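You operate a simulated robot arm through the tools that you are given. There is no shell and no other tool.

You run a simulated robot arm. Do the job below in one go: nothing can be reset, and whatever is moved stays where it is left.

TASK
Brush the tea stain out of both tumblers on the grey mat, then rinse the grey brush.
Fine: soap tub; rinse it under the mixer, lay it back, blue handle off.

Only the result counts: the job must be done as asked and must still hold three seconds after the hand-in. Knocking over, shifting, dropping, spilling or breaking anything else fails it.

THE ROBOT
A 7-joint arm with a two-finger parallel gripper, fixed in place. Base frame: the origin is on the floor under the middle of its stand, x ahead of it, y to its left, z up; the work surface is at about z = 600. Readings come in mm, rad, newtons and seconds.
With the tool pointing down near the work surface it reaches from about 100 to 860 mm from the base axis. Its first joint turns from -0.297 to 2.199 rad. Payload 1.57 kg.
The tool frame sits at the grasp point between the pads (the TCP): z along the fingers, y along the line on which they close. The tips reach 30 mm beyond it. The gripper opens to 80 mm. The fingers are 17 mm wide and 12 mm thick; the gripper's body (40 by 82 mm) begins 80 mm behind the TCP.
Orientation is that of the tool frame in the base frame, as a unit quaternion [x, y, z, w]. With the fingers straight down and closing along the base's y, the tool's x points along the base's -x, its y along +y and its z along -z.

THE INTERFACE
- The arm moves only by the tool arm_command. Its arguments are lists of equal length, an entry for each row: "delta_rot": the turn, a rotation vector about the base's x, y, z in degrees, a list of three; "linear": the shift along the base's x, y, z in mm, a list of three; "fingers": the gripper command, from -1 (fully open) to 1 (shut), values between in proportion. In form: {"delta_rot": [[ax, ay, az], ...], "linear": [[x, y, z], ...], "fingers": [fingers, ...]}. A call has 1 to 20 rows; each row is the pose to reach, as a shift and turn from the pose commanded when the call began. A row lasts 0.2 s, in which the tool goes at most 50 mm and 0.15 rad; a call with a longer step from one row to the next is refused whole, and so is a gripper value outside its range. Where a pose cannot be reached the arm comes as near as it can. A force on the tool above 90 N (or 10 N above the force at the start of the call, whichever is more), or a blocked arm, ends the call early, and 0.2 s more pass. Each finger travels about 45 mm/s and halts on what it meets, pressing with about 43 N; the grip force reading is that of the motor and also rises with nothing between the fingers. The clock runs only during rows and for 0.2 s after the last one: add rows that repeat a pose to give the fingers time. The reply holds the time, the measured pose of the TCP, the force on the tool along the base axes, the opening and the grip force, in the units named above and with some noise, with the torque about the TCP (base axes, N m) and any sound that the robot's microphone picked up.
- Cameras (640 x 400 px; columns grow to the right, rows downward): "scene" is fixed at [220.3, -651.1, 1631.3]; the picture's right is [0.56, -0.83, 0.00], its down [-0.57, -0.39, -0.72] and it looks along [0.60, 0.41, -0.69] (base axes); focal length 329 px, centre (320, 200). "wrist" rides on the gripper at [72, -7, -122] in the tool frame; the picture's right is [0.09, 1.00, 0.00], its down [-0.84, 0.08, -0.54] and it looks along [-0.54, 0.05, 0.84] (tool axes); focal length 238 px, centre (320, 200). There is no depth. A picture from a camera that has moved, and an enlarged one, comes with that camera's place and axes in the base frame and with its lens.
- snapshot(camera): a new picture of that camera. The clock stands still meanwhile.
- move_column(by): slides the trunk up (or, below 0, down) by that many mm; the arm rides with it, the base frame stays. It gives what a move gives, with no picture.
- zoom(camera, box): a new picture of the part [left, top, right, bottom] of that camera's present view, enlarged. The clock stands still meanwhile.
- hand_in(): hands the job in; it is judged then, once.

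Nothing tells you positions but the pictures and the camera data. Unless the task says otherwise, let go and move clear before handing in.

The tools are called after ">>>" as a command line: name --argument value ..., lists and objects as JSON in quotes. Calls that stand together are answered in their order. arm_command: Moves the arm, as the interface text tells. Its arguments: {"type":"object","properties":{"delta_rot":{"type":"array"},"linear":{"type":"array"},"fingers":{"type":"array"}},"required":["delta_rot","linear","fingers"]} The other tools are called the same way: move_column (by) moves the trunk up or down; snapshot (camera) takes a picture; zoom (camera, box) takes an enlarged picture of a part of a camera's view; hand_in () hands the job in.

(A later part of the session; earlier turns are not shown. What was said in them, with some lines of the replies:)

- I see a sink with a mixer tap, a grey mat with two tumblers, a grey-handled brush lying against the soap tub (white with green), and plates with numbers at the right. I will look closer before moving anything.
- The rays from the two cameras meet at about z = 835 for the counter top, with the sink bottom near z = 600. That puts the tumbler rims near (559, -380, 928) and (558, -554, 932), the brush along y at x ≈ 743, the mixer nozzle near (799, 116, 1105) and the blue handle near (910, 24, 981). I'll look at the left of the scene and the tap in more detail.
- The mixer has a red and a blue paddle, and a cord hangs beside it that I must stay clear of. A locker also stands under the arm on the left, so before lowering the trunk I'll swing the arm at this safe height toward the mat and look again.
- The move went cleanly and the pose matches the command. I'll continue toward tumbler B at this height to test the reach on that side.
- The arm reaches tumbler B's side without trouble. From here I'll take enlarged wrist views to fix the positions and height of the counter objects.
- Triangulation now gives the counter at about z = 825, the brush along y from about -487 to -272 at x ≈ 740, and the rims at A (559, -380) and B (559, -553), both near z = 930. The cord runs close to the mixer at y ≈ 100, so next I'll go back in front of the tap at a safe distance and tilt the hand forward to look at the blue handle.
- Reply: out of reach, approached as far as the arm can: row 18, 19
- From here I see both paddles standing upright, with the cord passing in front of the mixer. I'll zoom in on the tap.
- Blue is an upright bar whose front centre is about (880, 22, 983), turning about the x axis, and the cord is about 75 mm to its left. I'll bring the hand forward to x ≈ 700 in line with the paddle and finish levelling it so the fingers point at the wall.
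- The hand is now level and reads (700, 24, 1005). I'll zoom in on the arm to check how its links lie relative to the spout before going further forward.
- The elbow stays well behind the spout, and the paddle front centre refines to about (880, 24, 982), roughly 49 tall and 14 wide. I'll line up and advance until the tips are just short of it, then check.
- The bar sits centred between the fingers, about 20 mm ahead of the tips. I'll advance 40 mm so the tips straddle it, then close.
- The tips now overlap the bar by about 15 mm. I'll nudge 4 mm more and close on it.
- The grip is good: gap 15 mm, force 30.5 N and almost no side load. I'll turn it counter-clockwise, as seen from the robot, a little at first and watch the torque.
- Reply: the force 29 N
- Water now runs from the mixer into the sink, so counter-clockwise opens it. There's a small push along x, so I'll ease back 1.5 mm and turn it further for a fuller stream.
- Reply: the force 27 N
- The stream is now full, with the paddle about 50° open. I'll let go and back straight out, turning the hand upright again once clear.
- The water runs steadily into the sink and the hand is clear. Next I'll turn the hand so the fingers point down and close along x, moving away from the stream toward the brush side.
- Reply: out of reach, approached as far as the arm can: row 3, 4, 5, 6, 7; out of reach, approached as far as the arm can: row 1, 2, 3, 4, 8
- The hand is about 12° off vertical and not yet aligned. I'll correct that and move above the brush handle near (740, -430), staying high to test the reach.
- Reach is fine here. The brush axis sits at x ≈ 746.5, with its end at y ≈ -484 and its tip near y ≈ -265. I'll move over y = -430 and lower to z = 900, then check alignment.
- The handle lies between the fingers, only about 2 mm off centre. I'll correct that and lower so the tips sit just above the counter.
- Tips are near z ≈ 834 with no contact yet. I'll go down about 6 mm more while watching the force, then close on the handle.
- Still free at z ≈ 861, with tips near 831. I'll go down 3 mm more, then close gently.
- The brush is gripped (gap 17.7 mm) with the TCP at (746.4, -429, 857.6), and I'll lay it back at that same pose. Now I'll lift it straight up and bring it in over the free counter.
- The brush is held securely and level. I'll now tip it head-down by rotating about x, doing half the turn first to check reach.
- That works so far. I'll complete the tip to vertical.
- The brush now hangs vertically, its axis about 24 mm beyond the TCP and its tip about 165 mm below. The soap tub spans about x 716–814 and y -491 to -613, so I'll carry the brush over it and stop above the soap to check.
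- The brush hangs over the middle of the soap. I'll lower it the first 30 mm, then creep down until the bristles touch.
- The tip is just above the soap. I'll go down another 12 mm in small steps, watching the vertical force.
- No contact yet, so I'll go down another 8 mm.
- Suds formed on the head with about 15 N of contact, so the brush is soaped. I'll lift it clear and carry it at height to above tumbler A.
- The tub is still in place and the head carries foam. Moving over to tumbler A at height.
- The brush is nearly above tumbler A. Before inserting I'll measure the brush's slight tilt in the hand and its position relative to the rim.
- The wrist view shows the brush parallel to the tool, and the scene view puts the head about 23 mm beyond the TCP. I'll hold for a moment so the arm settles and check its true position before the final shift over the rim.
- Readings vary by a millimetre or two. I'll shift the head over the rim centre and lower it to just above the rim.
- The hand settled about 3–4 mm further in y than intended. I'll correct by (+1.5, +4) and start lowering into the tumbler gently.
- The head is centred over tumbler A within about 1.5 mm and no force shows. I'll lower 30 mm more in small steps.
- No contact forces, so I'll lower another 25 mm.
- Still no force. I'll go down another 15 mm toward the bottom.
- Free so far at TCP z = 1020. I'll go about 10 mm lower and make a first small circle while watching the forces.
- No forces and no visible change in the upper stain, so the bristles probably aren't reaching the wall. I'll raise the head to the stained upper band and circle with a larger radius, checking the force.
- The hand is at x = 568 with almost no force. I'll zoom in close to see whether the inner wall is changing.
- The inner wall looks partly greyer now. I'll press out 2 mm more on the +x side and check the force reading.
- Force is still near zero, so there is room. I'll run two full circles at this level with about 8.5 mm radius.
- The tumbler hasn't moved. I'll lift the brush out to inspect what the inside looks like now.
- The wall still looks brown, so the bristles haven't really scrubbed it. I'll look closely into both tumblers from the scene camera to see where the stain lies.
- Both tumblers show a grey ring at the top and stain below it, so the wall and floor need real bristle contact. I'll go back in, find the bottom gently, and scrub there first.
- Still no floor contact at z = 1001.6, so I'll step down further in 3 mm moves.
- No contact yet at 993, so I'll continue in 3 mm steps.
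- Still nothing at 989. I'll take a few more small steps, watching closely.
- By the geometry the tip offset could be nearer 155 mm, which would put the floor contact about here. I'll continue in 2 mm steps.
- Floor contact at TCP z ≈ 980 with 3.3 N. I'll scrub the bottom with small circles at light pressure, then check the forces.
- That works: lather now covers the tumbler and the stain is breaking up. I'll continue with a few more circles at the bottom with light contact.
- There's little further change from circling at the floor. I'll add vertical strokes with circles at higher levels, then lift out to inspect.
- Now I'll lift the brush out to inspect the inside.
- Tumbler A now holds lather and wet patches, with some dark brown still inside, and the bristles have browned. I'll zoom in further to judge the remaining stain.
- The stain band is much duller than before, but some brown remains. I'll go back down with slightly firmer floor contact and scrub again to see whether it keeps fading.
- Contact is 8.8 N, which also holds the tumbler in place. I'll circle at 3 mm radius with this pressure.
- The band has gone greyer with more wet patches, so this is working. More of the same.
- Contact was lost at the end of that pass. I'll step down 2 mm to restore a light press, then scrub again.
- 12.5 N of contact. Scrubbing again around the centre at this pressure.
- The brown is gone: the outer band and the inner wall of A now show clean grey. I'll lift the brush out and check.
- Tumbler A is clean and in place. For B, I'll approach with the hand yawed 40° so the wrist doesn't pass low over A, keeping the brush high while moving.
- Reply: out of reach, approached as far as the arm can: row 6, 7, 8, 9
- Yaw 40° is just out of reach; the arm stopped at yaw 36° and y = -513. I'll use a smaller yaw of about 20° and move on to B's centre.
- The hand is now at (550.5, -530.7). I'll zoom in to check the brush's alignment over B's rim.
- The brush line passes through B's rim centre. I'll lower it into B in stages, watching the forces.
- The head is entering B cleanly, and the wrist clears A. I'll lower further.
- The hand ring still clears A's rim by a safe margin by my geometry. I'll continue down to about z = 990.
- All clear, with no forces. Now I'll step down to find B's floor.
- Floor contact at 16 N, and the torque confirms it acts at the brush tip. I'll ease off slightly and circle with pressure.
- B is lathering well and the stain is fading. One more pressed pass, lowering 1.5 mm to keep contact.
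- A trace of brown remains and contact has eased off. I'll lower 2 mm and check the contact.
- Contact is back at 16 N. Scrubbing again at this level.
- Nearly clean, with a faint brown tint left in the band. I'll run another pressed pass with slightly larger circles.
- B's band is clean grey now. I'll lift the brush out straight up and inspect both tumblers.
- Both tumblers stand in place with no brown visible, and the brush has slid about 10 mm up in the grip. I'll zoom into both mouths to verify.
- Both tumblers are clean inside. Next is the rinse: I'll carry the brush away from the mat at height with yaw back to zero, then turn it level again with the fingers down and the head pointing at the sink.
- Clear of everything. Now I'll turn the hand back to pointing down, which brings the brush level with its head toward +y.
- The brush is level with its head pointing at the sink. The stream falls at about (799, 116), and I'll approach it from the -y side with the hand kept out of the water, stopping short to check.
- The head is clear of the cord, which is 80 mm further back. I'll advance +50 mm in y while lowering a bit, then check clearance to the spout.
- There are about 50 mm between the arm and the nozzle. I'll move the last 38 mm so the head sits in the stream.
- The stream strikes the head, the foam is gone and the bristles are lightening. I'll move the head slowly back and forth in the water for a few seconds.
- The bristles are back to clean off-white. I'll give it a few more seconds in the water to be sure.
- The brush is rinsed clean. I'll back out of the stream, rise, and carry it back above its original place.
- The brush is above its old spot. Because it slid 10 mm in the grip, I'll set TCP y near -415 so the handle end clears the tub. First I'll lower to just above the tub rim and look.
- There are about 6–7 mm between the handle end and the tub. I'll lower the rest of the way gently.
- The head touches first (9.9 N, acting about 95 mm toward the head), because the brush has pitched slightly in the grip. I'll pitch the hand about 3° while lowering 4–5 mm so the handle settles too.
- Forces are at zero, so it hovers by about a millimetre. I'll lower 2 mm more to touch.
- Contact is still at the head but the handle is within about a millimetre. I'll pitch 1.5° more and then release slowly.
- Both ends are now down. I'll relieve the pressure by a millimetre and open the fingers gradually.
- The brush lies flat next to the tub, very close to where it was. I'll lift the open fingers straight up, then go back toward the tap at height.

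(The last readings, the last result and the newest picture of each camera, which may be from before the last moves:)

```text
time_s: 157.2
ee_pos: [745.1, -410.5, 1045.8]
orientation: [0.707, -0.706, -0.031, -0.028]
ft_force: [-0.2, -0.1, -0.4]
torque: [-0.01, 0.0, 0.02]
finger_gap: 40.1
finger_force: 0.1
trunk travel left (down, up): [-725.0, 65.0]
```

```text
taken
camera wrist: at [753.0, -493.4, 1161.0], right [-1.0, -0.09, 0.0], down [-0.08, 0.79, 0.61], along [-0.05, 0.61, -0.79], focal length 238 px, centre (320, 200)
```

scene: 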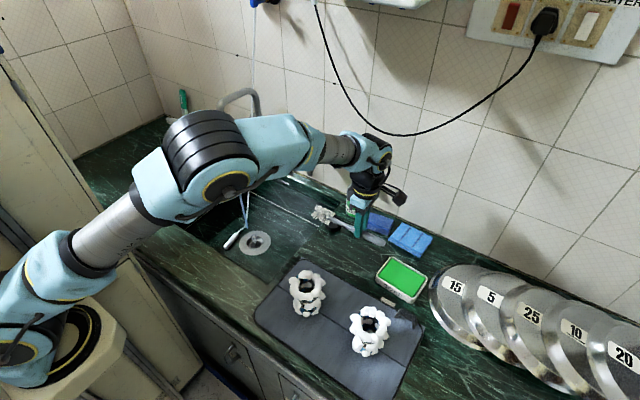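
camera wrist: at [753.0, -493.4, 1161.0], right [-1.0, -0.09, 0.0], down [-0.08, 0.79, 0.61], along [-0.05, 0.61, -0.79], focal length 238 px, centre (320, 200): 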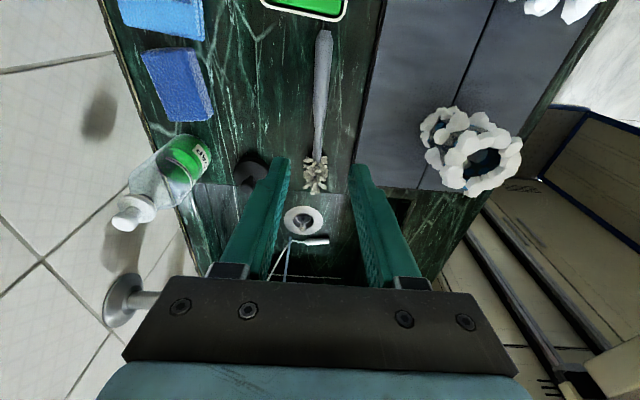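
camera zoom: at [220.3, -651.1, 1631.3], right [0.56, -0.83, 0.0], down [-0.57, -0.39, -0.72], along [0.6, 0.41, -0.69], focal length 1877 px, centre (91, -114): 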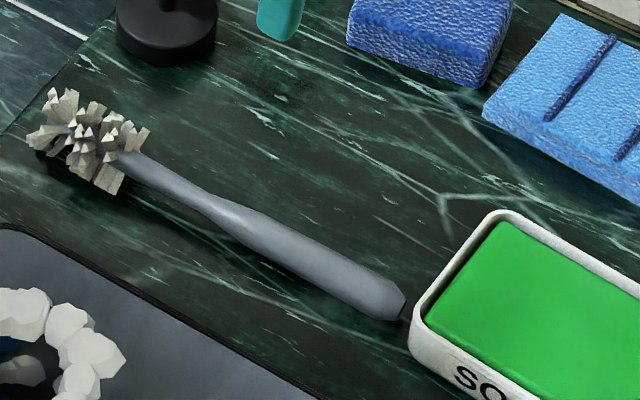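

The brush lies clean in its place. Now I'll move to the tap side at a safe height, levelling the hand on the way.

>>> arm_command --delta_rot '[[-1, 0, 0], [-2, 0, 0], [-3.5, 0, 0], [-4.5, 0, 0], [-4.5, 0, 0], [-4.5, 0, 0], [-4.5, 0, 0], [-4.5, 0, 0], [-4.5, 0, 0], [-4.5, 0, 0], [-4.5, 0, 0], [-4.5, 0, 0]]' --linear '[[-12, 20, 25], [-25, 50, 50], [-40, 90, 75], [-55, 130, 100], [-70, 170, 120], [-85, 210, 124], [-100, 250, 124], [-115, 290, 124], [-130, 330, 124], [-140, 370, 124], [-145, 405, 124], [-145, 405, 124]]' --fingers '[0, 0, 0, 0, 0, 0, 0, 0, 0, 0, 0, 0]'

>>> snapshot --camera "scene"

```text
time_s: 159.8
ee_pos: [598.1, -6.2, 1171.6]
orientation: [-0.706, 0.708, 0.002, 0.001]
ft_force: [-0.3, -0.4, -0.8]
torque: [-0.02, 0.0, -0.01]
finger_gap: 40.0
finger_force: 0.0
trunk travel left (down, up): [-725.0, 65.0]
```

```text
taken
```

scene: 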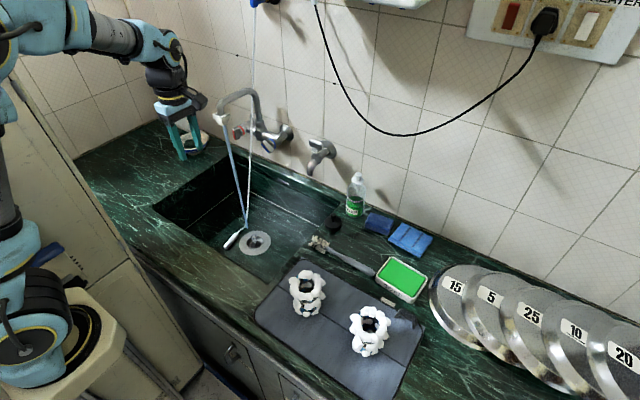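

All clear. Now I'll pitch the fingers forward in stages, as I did before.

>>> arm_command --delta_rot '[[0, -8, 0], [0, -16, 0], [0, -24, 0], [0, -32, 0], [0, -40, 0], [0, -45, 0], [0, -45, 0]]' --linear '[[0, 5, -10], [0, 10, -20], [0, 15, -40], [0, 20, -60], [0, 25, -80], [0, 30, -90], [0, 30, -90]]' --fingers '[0, 0, 0, 0, 0, 0, 0]'

>>> snapshot --camera "scene"

```text
time_s: 161.4
ee_pos: [601.2, 21.6, 1081.5]
orientation: [0.654, -0.653, 0.267, -0.272]
ft_force: [-1.3, 0.9, 0.3]
torque: [0.02, -0.02, 0.01]
finger_gap: 40.6
finger_force: 0.1
out of reach, approached as far as the arm can: row 5
trunk travel left (down, up): [-725.0, 65.0]
```

```text
taken
```

scene: 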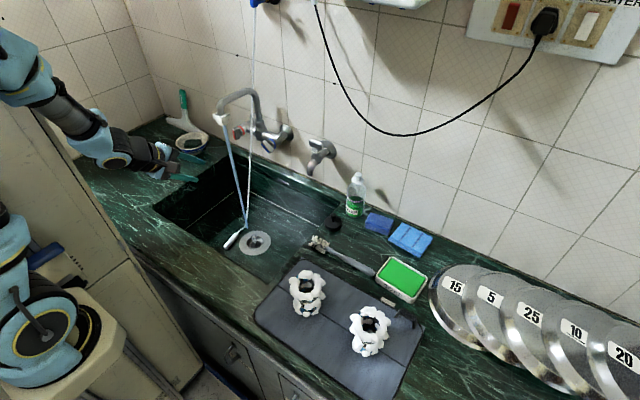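

Good. Now I'll move forward to x ≈ 700 and finish levelling the hand.

>>> arm_command --delta_rot '[[0, 0, 0], [0, 0, 0], [0, -6, 0], [0, -14, 0], [0, -22, 0], [0, -30, 0], [0, -38, 0], [0, -46, 0], [0, -46, 0]]' --linear '[[25, 1, -20], [50, 2, -45], [75, 2, -70], [90, 2, -90], [99, 2, -98], [99, 2, -98], [99, 2, -98], [99, 2, -98], [99, 2, -98]]' --fingers '[0, 0, 0, 0, 0, 0, 0, 0, 0]'

>>> snapshot --camera "scene"

>>> snapshot --camera "wrist"

```text
time_s: 163.4
ee_pos: [700.2, 24.1, 983.2]
orientation: [-0.498, 0.494, -0.502, 0.506]
ft_force: [0.2, -0.2, -0.4]
torque: [-0.01, 0.0, 0.01]
finger_gap: 40.1
finger_force: 0.1
trunk travel left (down, up): [-725.0, 65.0]
```

```text
taken
```

scene: 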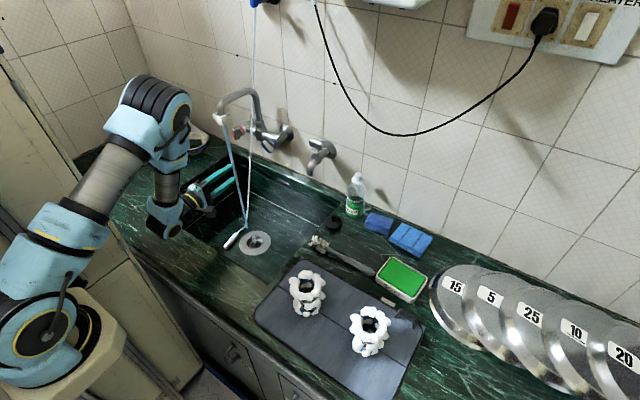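

```text
taken
camera wrist: at [579.1, -48.7, 987.3], right [0.02, -0.09, -1.0], down [-0.55, 0.83, -0.08], along [0.84, 0.54, -0.04], focal length 238 px, centre (320, 200)
```

wrist: 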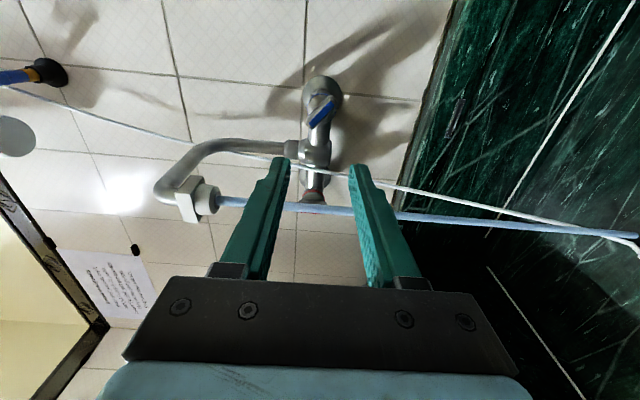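

I can see the blue paddle tilted about 50°, as I left it. I'll roll the hand +40° to match and advance to x = 828.

>>> arm_command --delta_rot '[[8, 0, 0], [16, 0, 0], [24, 0, 0], [32, 0, 0], [40, 0, 0], [40, 0, 0], [40, 0, 0], [40, 0, 0], [40, 0, 0], [40, 0, 0], [40, 0, 0]]' --linear '[[0, 0, -0.5], [0, 0, -0.5], [0, 0, -0.5], [0, 0, -0.5], [0, 0, -0.5], [30, 0, -0.5], [60, 0, -0.5], [90, 0, -0.5], [115, 0, -0.5], [128, 0, -0.5], [128, 0, -0.5]]' --fingers '[0, 0, 0, 0, 0, 0, 0, 0, 0, 0, 0]'

>>> zoom --camera "wrist" --box '[200, 60, 480, 260]'

>>> zoom --camera "scene" --box '[180, 90, 340, 200]'

```text
time_s: 165.8
ee_pos: [828.8, 23.7, 981.9]
orientation: [-0.295, 0.637, -0.302, 0.645]
ft_force: [-0.1, 0.1, -0.2]
torque: [0.0, 0.0, -0.02]
finger_gap: 40.3
finger_force: 0.0
trunk travel left (down, up): [-725.0, 65.0]
```

```text
2.00 times, centred on (340, 160) of wrist
camera zoom: at [707.4, -35.0, 937.9], right [0.02, 0.57, -0.82], down [-0.55, 0.69, 0.47], along [0.84, 0.44, 0.32], focal length 477 px, centre (280, 280)
```

zoom: 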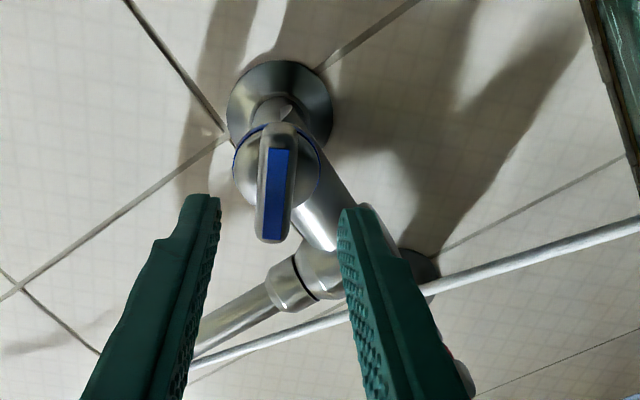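

```text
3.64 times, centred on (260, 145) of scene
camera zoom: at [220.3, -651.1, 1631.3], right [0.56, -0.83, 0.0], down [-0.57, -0.39, -0.72], along [0.6, 0.41, -0.69], focal length 1195 px, centre (538, 400)
```

zoom: 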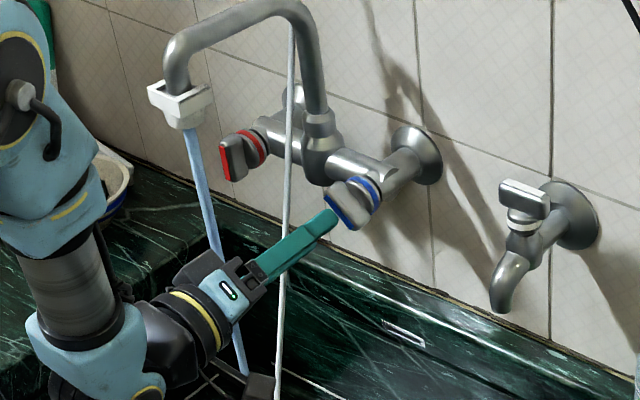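

The paddle is lined up between the fingers. I'll advance 39 mm and close on it.

>>> arm_command --delta_rot '[[0, 0, 0], [0, 0, 0], [0, 0, 0], [0, 0, 0], [0, 0, 0]]' --linear '[[10, -0.4, 0.4], [20, -0.4, 0.4], [30, -0.4, 0.4], [38, -0.4, 0.4], [38, -0.4, 0.4]]' --fingers '[0, 0, 0, 0, 0]'

>>> zoom --camera "wrist" --box '[200, 60, 480, 260]'

```text
time_s: 167.0
ee_pos: [867.2, 24.0, 983.3]
orientation: [-0.295, 0.637, -0.303, 0.645]
ft_force: [-0.2, 0.0, 0.2]
torque: [0.0, -0.02, 0.0]
finger_gap: 40.0
finger_force: 0.1
trunk travel left (down, up): [-725.0, 65.0]
```

```text
2.00 times, centred on (340, 160) of wrist
camera zoom: at [746.1, -33.9, 940.1], right [0.02, 0.57, -0.82], down [-0.55, 0.69, 0.47], along [0.84, 0.44, 0.32], focal length 477 px, centre (280, 280)
```

zoom: 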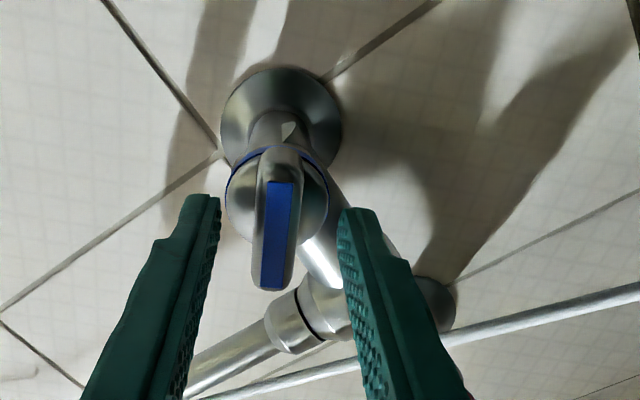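

Overlap is right. I'll centre by about 1.5 mm and close.

>>> arm_command --delta_rot '[[0, 0, 0], [0, 0, 0], [0, 0, 0], [0, 0, 0], [0, 0, 0], [0, 0, 0], [0, 0, 0]]' --linear '[[0, -0.8, 0.9], [0, -0.8, 0.9], [0, -0.8, 0.9], [0, -0.8, 0.9], [0, -0.8, 0.9], [0, -0.8, 0.9], [0, -0.8, 0.9]]' --fingers '[0, 0.2, 0.4, 0.6, 0.8, 1, 1]'

>>> zoom --camera "wrist" --box '[200, 60, 480, 260]'

```text
time_s: 168.6
ee_pos: [866.9, 23.8, 985.1]
orientation: [-0.295, 0.636, -0.303, 0.645]
ft_force: [-0.2, 0.8, -0.9]
torque: [-0.04, 0.34, 0.33]
finger_gap: 15.2
finger_force: 30.5
trunk travel left (down, up): [-725.0, 65.0]
```

```text
2.00 times, centred on (340, 160) of wrist
camera zoom: at [746.0, -34.8, 941.2], right [0.01, 0.57, -0.82], down [-0.55, 0.69, 0.47], along [0.84, 0.44, 0.32], focal length 477 px, centre (280, 280)
```

zoom: 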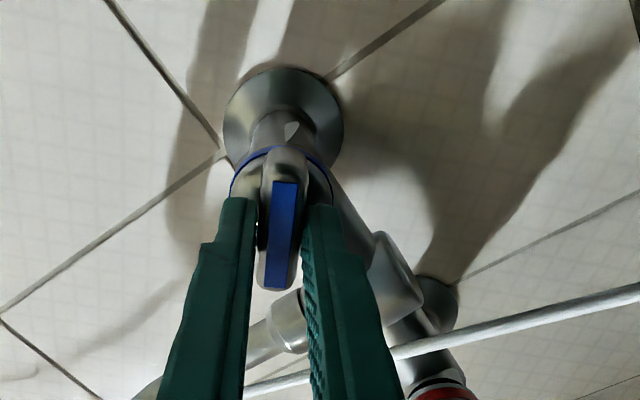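

Gripped again. I'll turn it back clockwise, first 30° with a check.

>>> arm_command --delta_rot '[[6, 0, 0], [12, 0, 0], [18, 0, 0], [24, 0, 0], [30, 0, 0], [30, 0, 0]]' --linear '[[0, 0, 0], [0, 0, -0.5], [0, 0, -1], [0, 0.3, -1], [0, 0.3, -1], [0, 0.3, -1]]' --fingers '[1, 1, 1, 1, 1, 1]'

>>> zoom --camera "scene" --box '[180, 90, 340, 260]'

```text
time_s: 170.0
ee_pos: [867.8, 25.0, 983.7]
orientation: [-0.117, 0.692, -0.127, 0.7]
ft_force: [-1.8, 2.6, 11.5]
torque: [-0.02, -0.94, 0.79]
finger_gap: 15.1
finger_force: 31.0
trunk travel left (down, up): [-725.0, 65.0]
```

```text
2.35 times, centred on (260, 175) of scene
camera zoom: at [220.3, -651.1, 1631.3], right [0.56, -0.83, 0.0], down [-0.57, -0.39, -0.72], along [0.6, 0.41, -0.69], focal length 773 px, centre (461, 259)
```

zoom: 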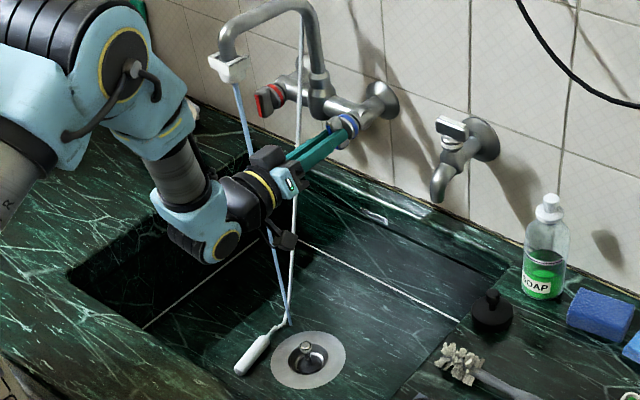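

The flow has dropped. Continuing the remaining 20°.

>>> arm_command --delta_rot '[[5, 0, 0], [10, 0, 0], [15, 0, 0], [20, 0, 0], [20, 0, 0]]' --linear '[[0, 0, 0], [0, 0, -0.5], [0, 0, -1], [0, 0, -1], [0, 0, -1]]' --fingers '[1, 1, 1, 1, 1]'

>>> zoom --camera "scene" --box '[180, 90, 340, 260]'

>>> zoom --camera "wrist" --box '[200, 60, 480, 260]'

```text
time_s: 171.2
ee_pos: [867.8, 24.0, 984.8]
orientation: [0.005, 0.704, -0.004, 0.711]
ft_force: [8.3, 8.7, 24.3]
torque: [-0.18, -0.67, 0.63]
finger_gap: 15.2
finger_force: 31.5
trunk travel left (down, up): [-725.0, 65.0]
```

```text
2.35 times, centred on (260, 175) of scene
camera zoom: at [220.3, -651.1, 1631.3], right [0.56, -0.83, 0.0], down [-0.57, -0.39, -0.72], along [0.6, 0.41, -0.69], focal length 773 px, centre (461, 259)
```

zoom: 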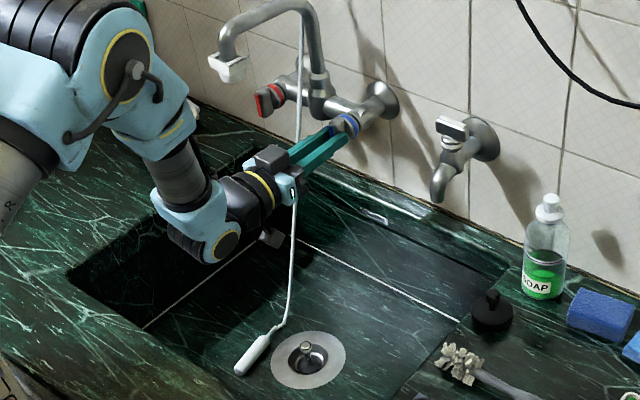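

```text
2.00 times, centred on (340, 160) of wrist
camera zoom: at [746.3, 19.3, 910.6], right [0.01, 1.0, -0.09], down [-0.55, 0.08, 0.83], along [0.84, 0.04, 0.55], focal length 477 px, centre (280, 280)
```

zoom: 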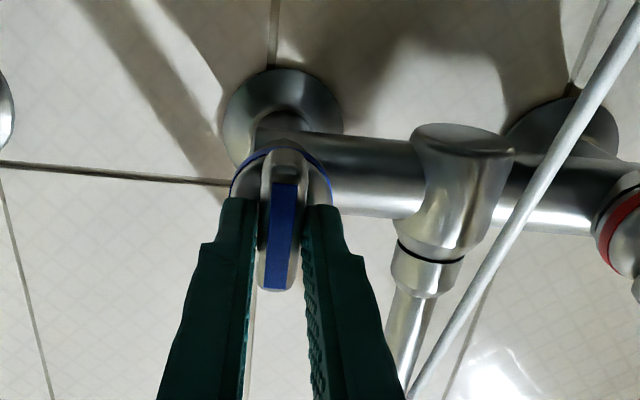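

The stream has stopped and the paddle stands upright again. I'll release it, back off and check.

>>> arm_command --delta_rot '[[0, 0, 0], [0, 0, 0], [0, 0, 0], [0, 0, 0], [0, 0, 0], [0, 0, 0], [0, 0, 0], [0, 0, 0], [0, 0, 0], [0, 0, 0]]' --linear '[[0, 0, 0], [0, 0, 0], [0, 0, 0], [0, 0, 0], [-10, 0, 0], [-30, 0, 0], [-60, 0, 0], [-95, 0, 0], [-130, 0, 0], [-150, 0, 0]]' --fingers '[0.5, 0.3, 0.1, 0, 0, 0, 0, 0, 0, 0]'

>>> snapshot --camera "scene"

>>> zoom --camera "wrist" --box '[260, 40, 440, 180]'

>>> zoom --camera "scene" --box '[200, 70, 350, 170]'

```text
time_s: 173.4
ee_pos: [719.1, 21.5, 983.7]
orientation: [0.006, 0.705, -0.006, 0.709]
ft_force: [0.8, 0.4, -0.3]
torque: [0.0, 0.0, 0.0]
finger_gap: 40.0
finger_force: 0.1
trunk travel left (down, up): [-725.0, 65.0]
```

```text
taken
```

scene: 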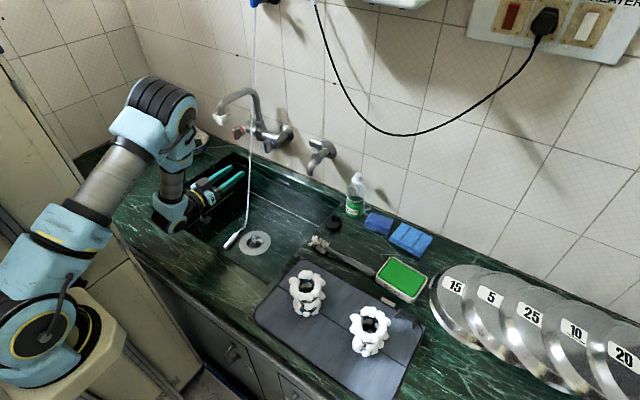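

```text
2.86 times, centred on (350, 110) of wrist
camera zoom: at [597.6, 17.5, 909.5], right [0.02, 1.0, -0.09], down [-0.55, 0.09, 0.83], along [0.84, 0.04, 0.55], focal length 681 px, centre (234, 457)
```

zoom: 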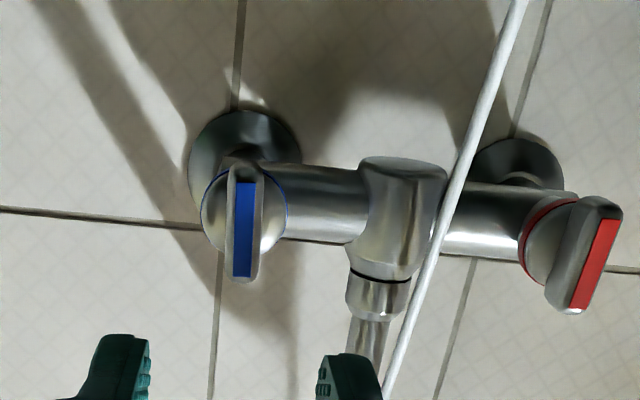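

```text
4.00 times, centred on (275, 120) of scene
camera zoom: at [220.3, -651.1, 1631.3], right [0.56, -0.83, 0.0], down [-0.57, -0.39, -0.72], along [0.6, 0.41, -0.69], focal length 1314 px, centre (500, 520)
```

zoom: 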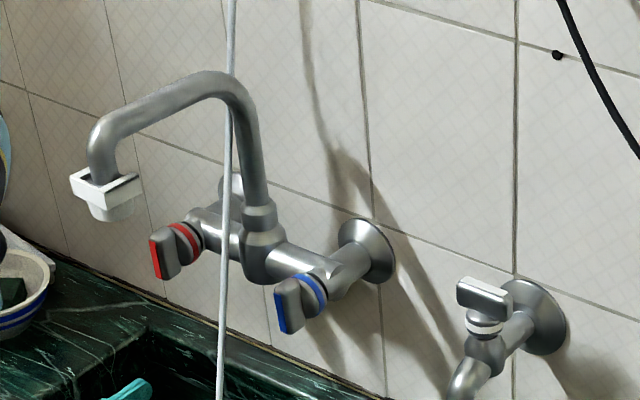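

Water is off, the blue handle is back in its original position, and nothing else has moved. I'll withdraw the arm along the path it came, then make a last check.

>>> arm_command --delta_rot '[[0, 4, 0], [0, 12, 0], [0, 20, 0], [0, 28, 0], [0, 36, 0], [0, 42, 0], [0, 42, 0], [0, 42, 0]]' --linear '[[-10, 0, 0], [-20, 0, 10], [-35, 0, 25], [-55, -2, 45], [-80, -4, 70], [-105, -6, 95], [-120, -8, 115], [-120, -8, 115]]' --fingers '[0, 0, 0, 0, 0, 0, 0, 0]'

>>> snapshot --camera "scene"

>>> zoom --camera "scene" --box '[240, 200, 440, 380]'

>>> zoom --camera "scene" --box '[160, 70, 360, 260]'

```text
time_s: 175.2
ee_pos: [598.3, 12.6, 1098.5]
orientation: [0.003, 0.912, -0.006, 0.409]
ft_force: [-0.5, 0.1, -0.2]
torque: [-0.01, 0.05, 0.0]
finger_gap: 39.9
finger_force: 0.2
trunk travel left (down, up): [-725.0, 65.0]
```

```text
taken
```

scene: 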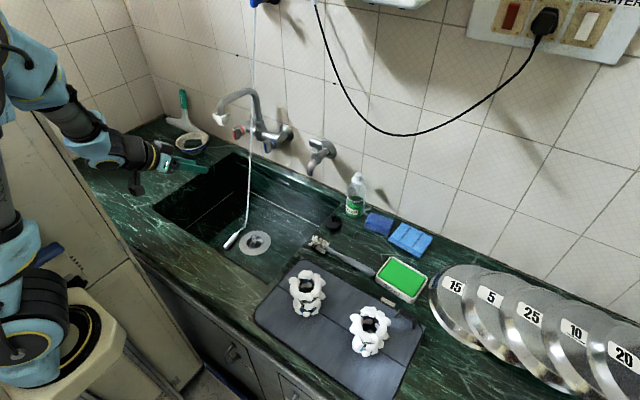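

```text
2.22 times, centred on (340, 290) of scene
camera zoom: at [220.3, -651.1, 1631.3], right [0.56, -0.83, 0.0], down [-0.57, -0.39, -0.72], along [0.6, 0.41, -0.69], focal length 730 px, centre (276, 0)
```

zoom: 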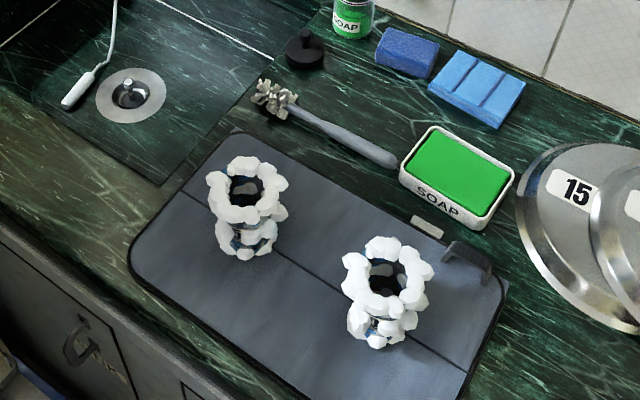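

```text
2.11 times, centred on (260, 165) of scene
camera zoom: at [220.3, -651.1, 1631.3], right [0.56, -0.83, 0.0], down [-0.57, -0.39, -0.72], along [0.6, 0.41, -0.69], focal length 692 px, centre (446, 274)
```

zoom: 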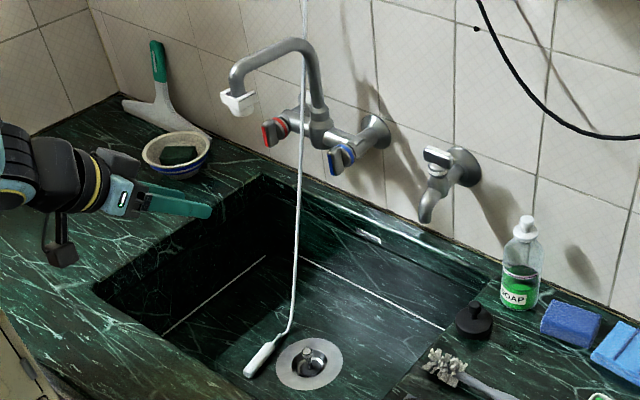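

I'm handing in now. Both tumblers are free of brown and still on the mat, with lather left on them since rinsing them wasn't asked for. The brush is rinsed and back beside the soap tub, about 6 mm nearer the sink than before. The blue handle is off with no water running, and the arm is clear.

>>> hand_in

```text
The job is handed in.
```

The job is handed in. From the last pictures, everything you asked for looks done; I was not given a verdict.

- **Tumblers:** I soaped the brush in the soap tub and scrubbed both tumblers on the grey mat until no brown showed inside. They stand where they were. They still have lather on them, because rinsing them was not part of the task.
- **Brush:** I held it under the mixer for about eight seconds, until the bristles were off-white again. It lies back beside the soap tub, about 6 mm nearer the sink than before.
- **Blue handle:** It is turned off, back in its original upright position, and no water is running.
- **Everything else:** I saw nothing knocked, moved or spilled. The arm has let go and is clear.
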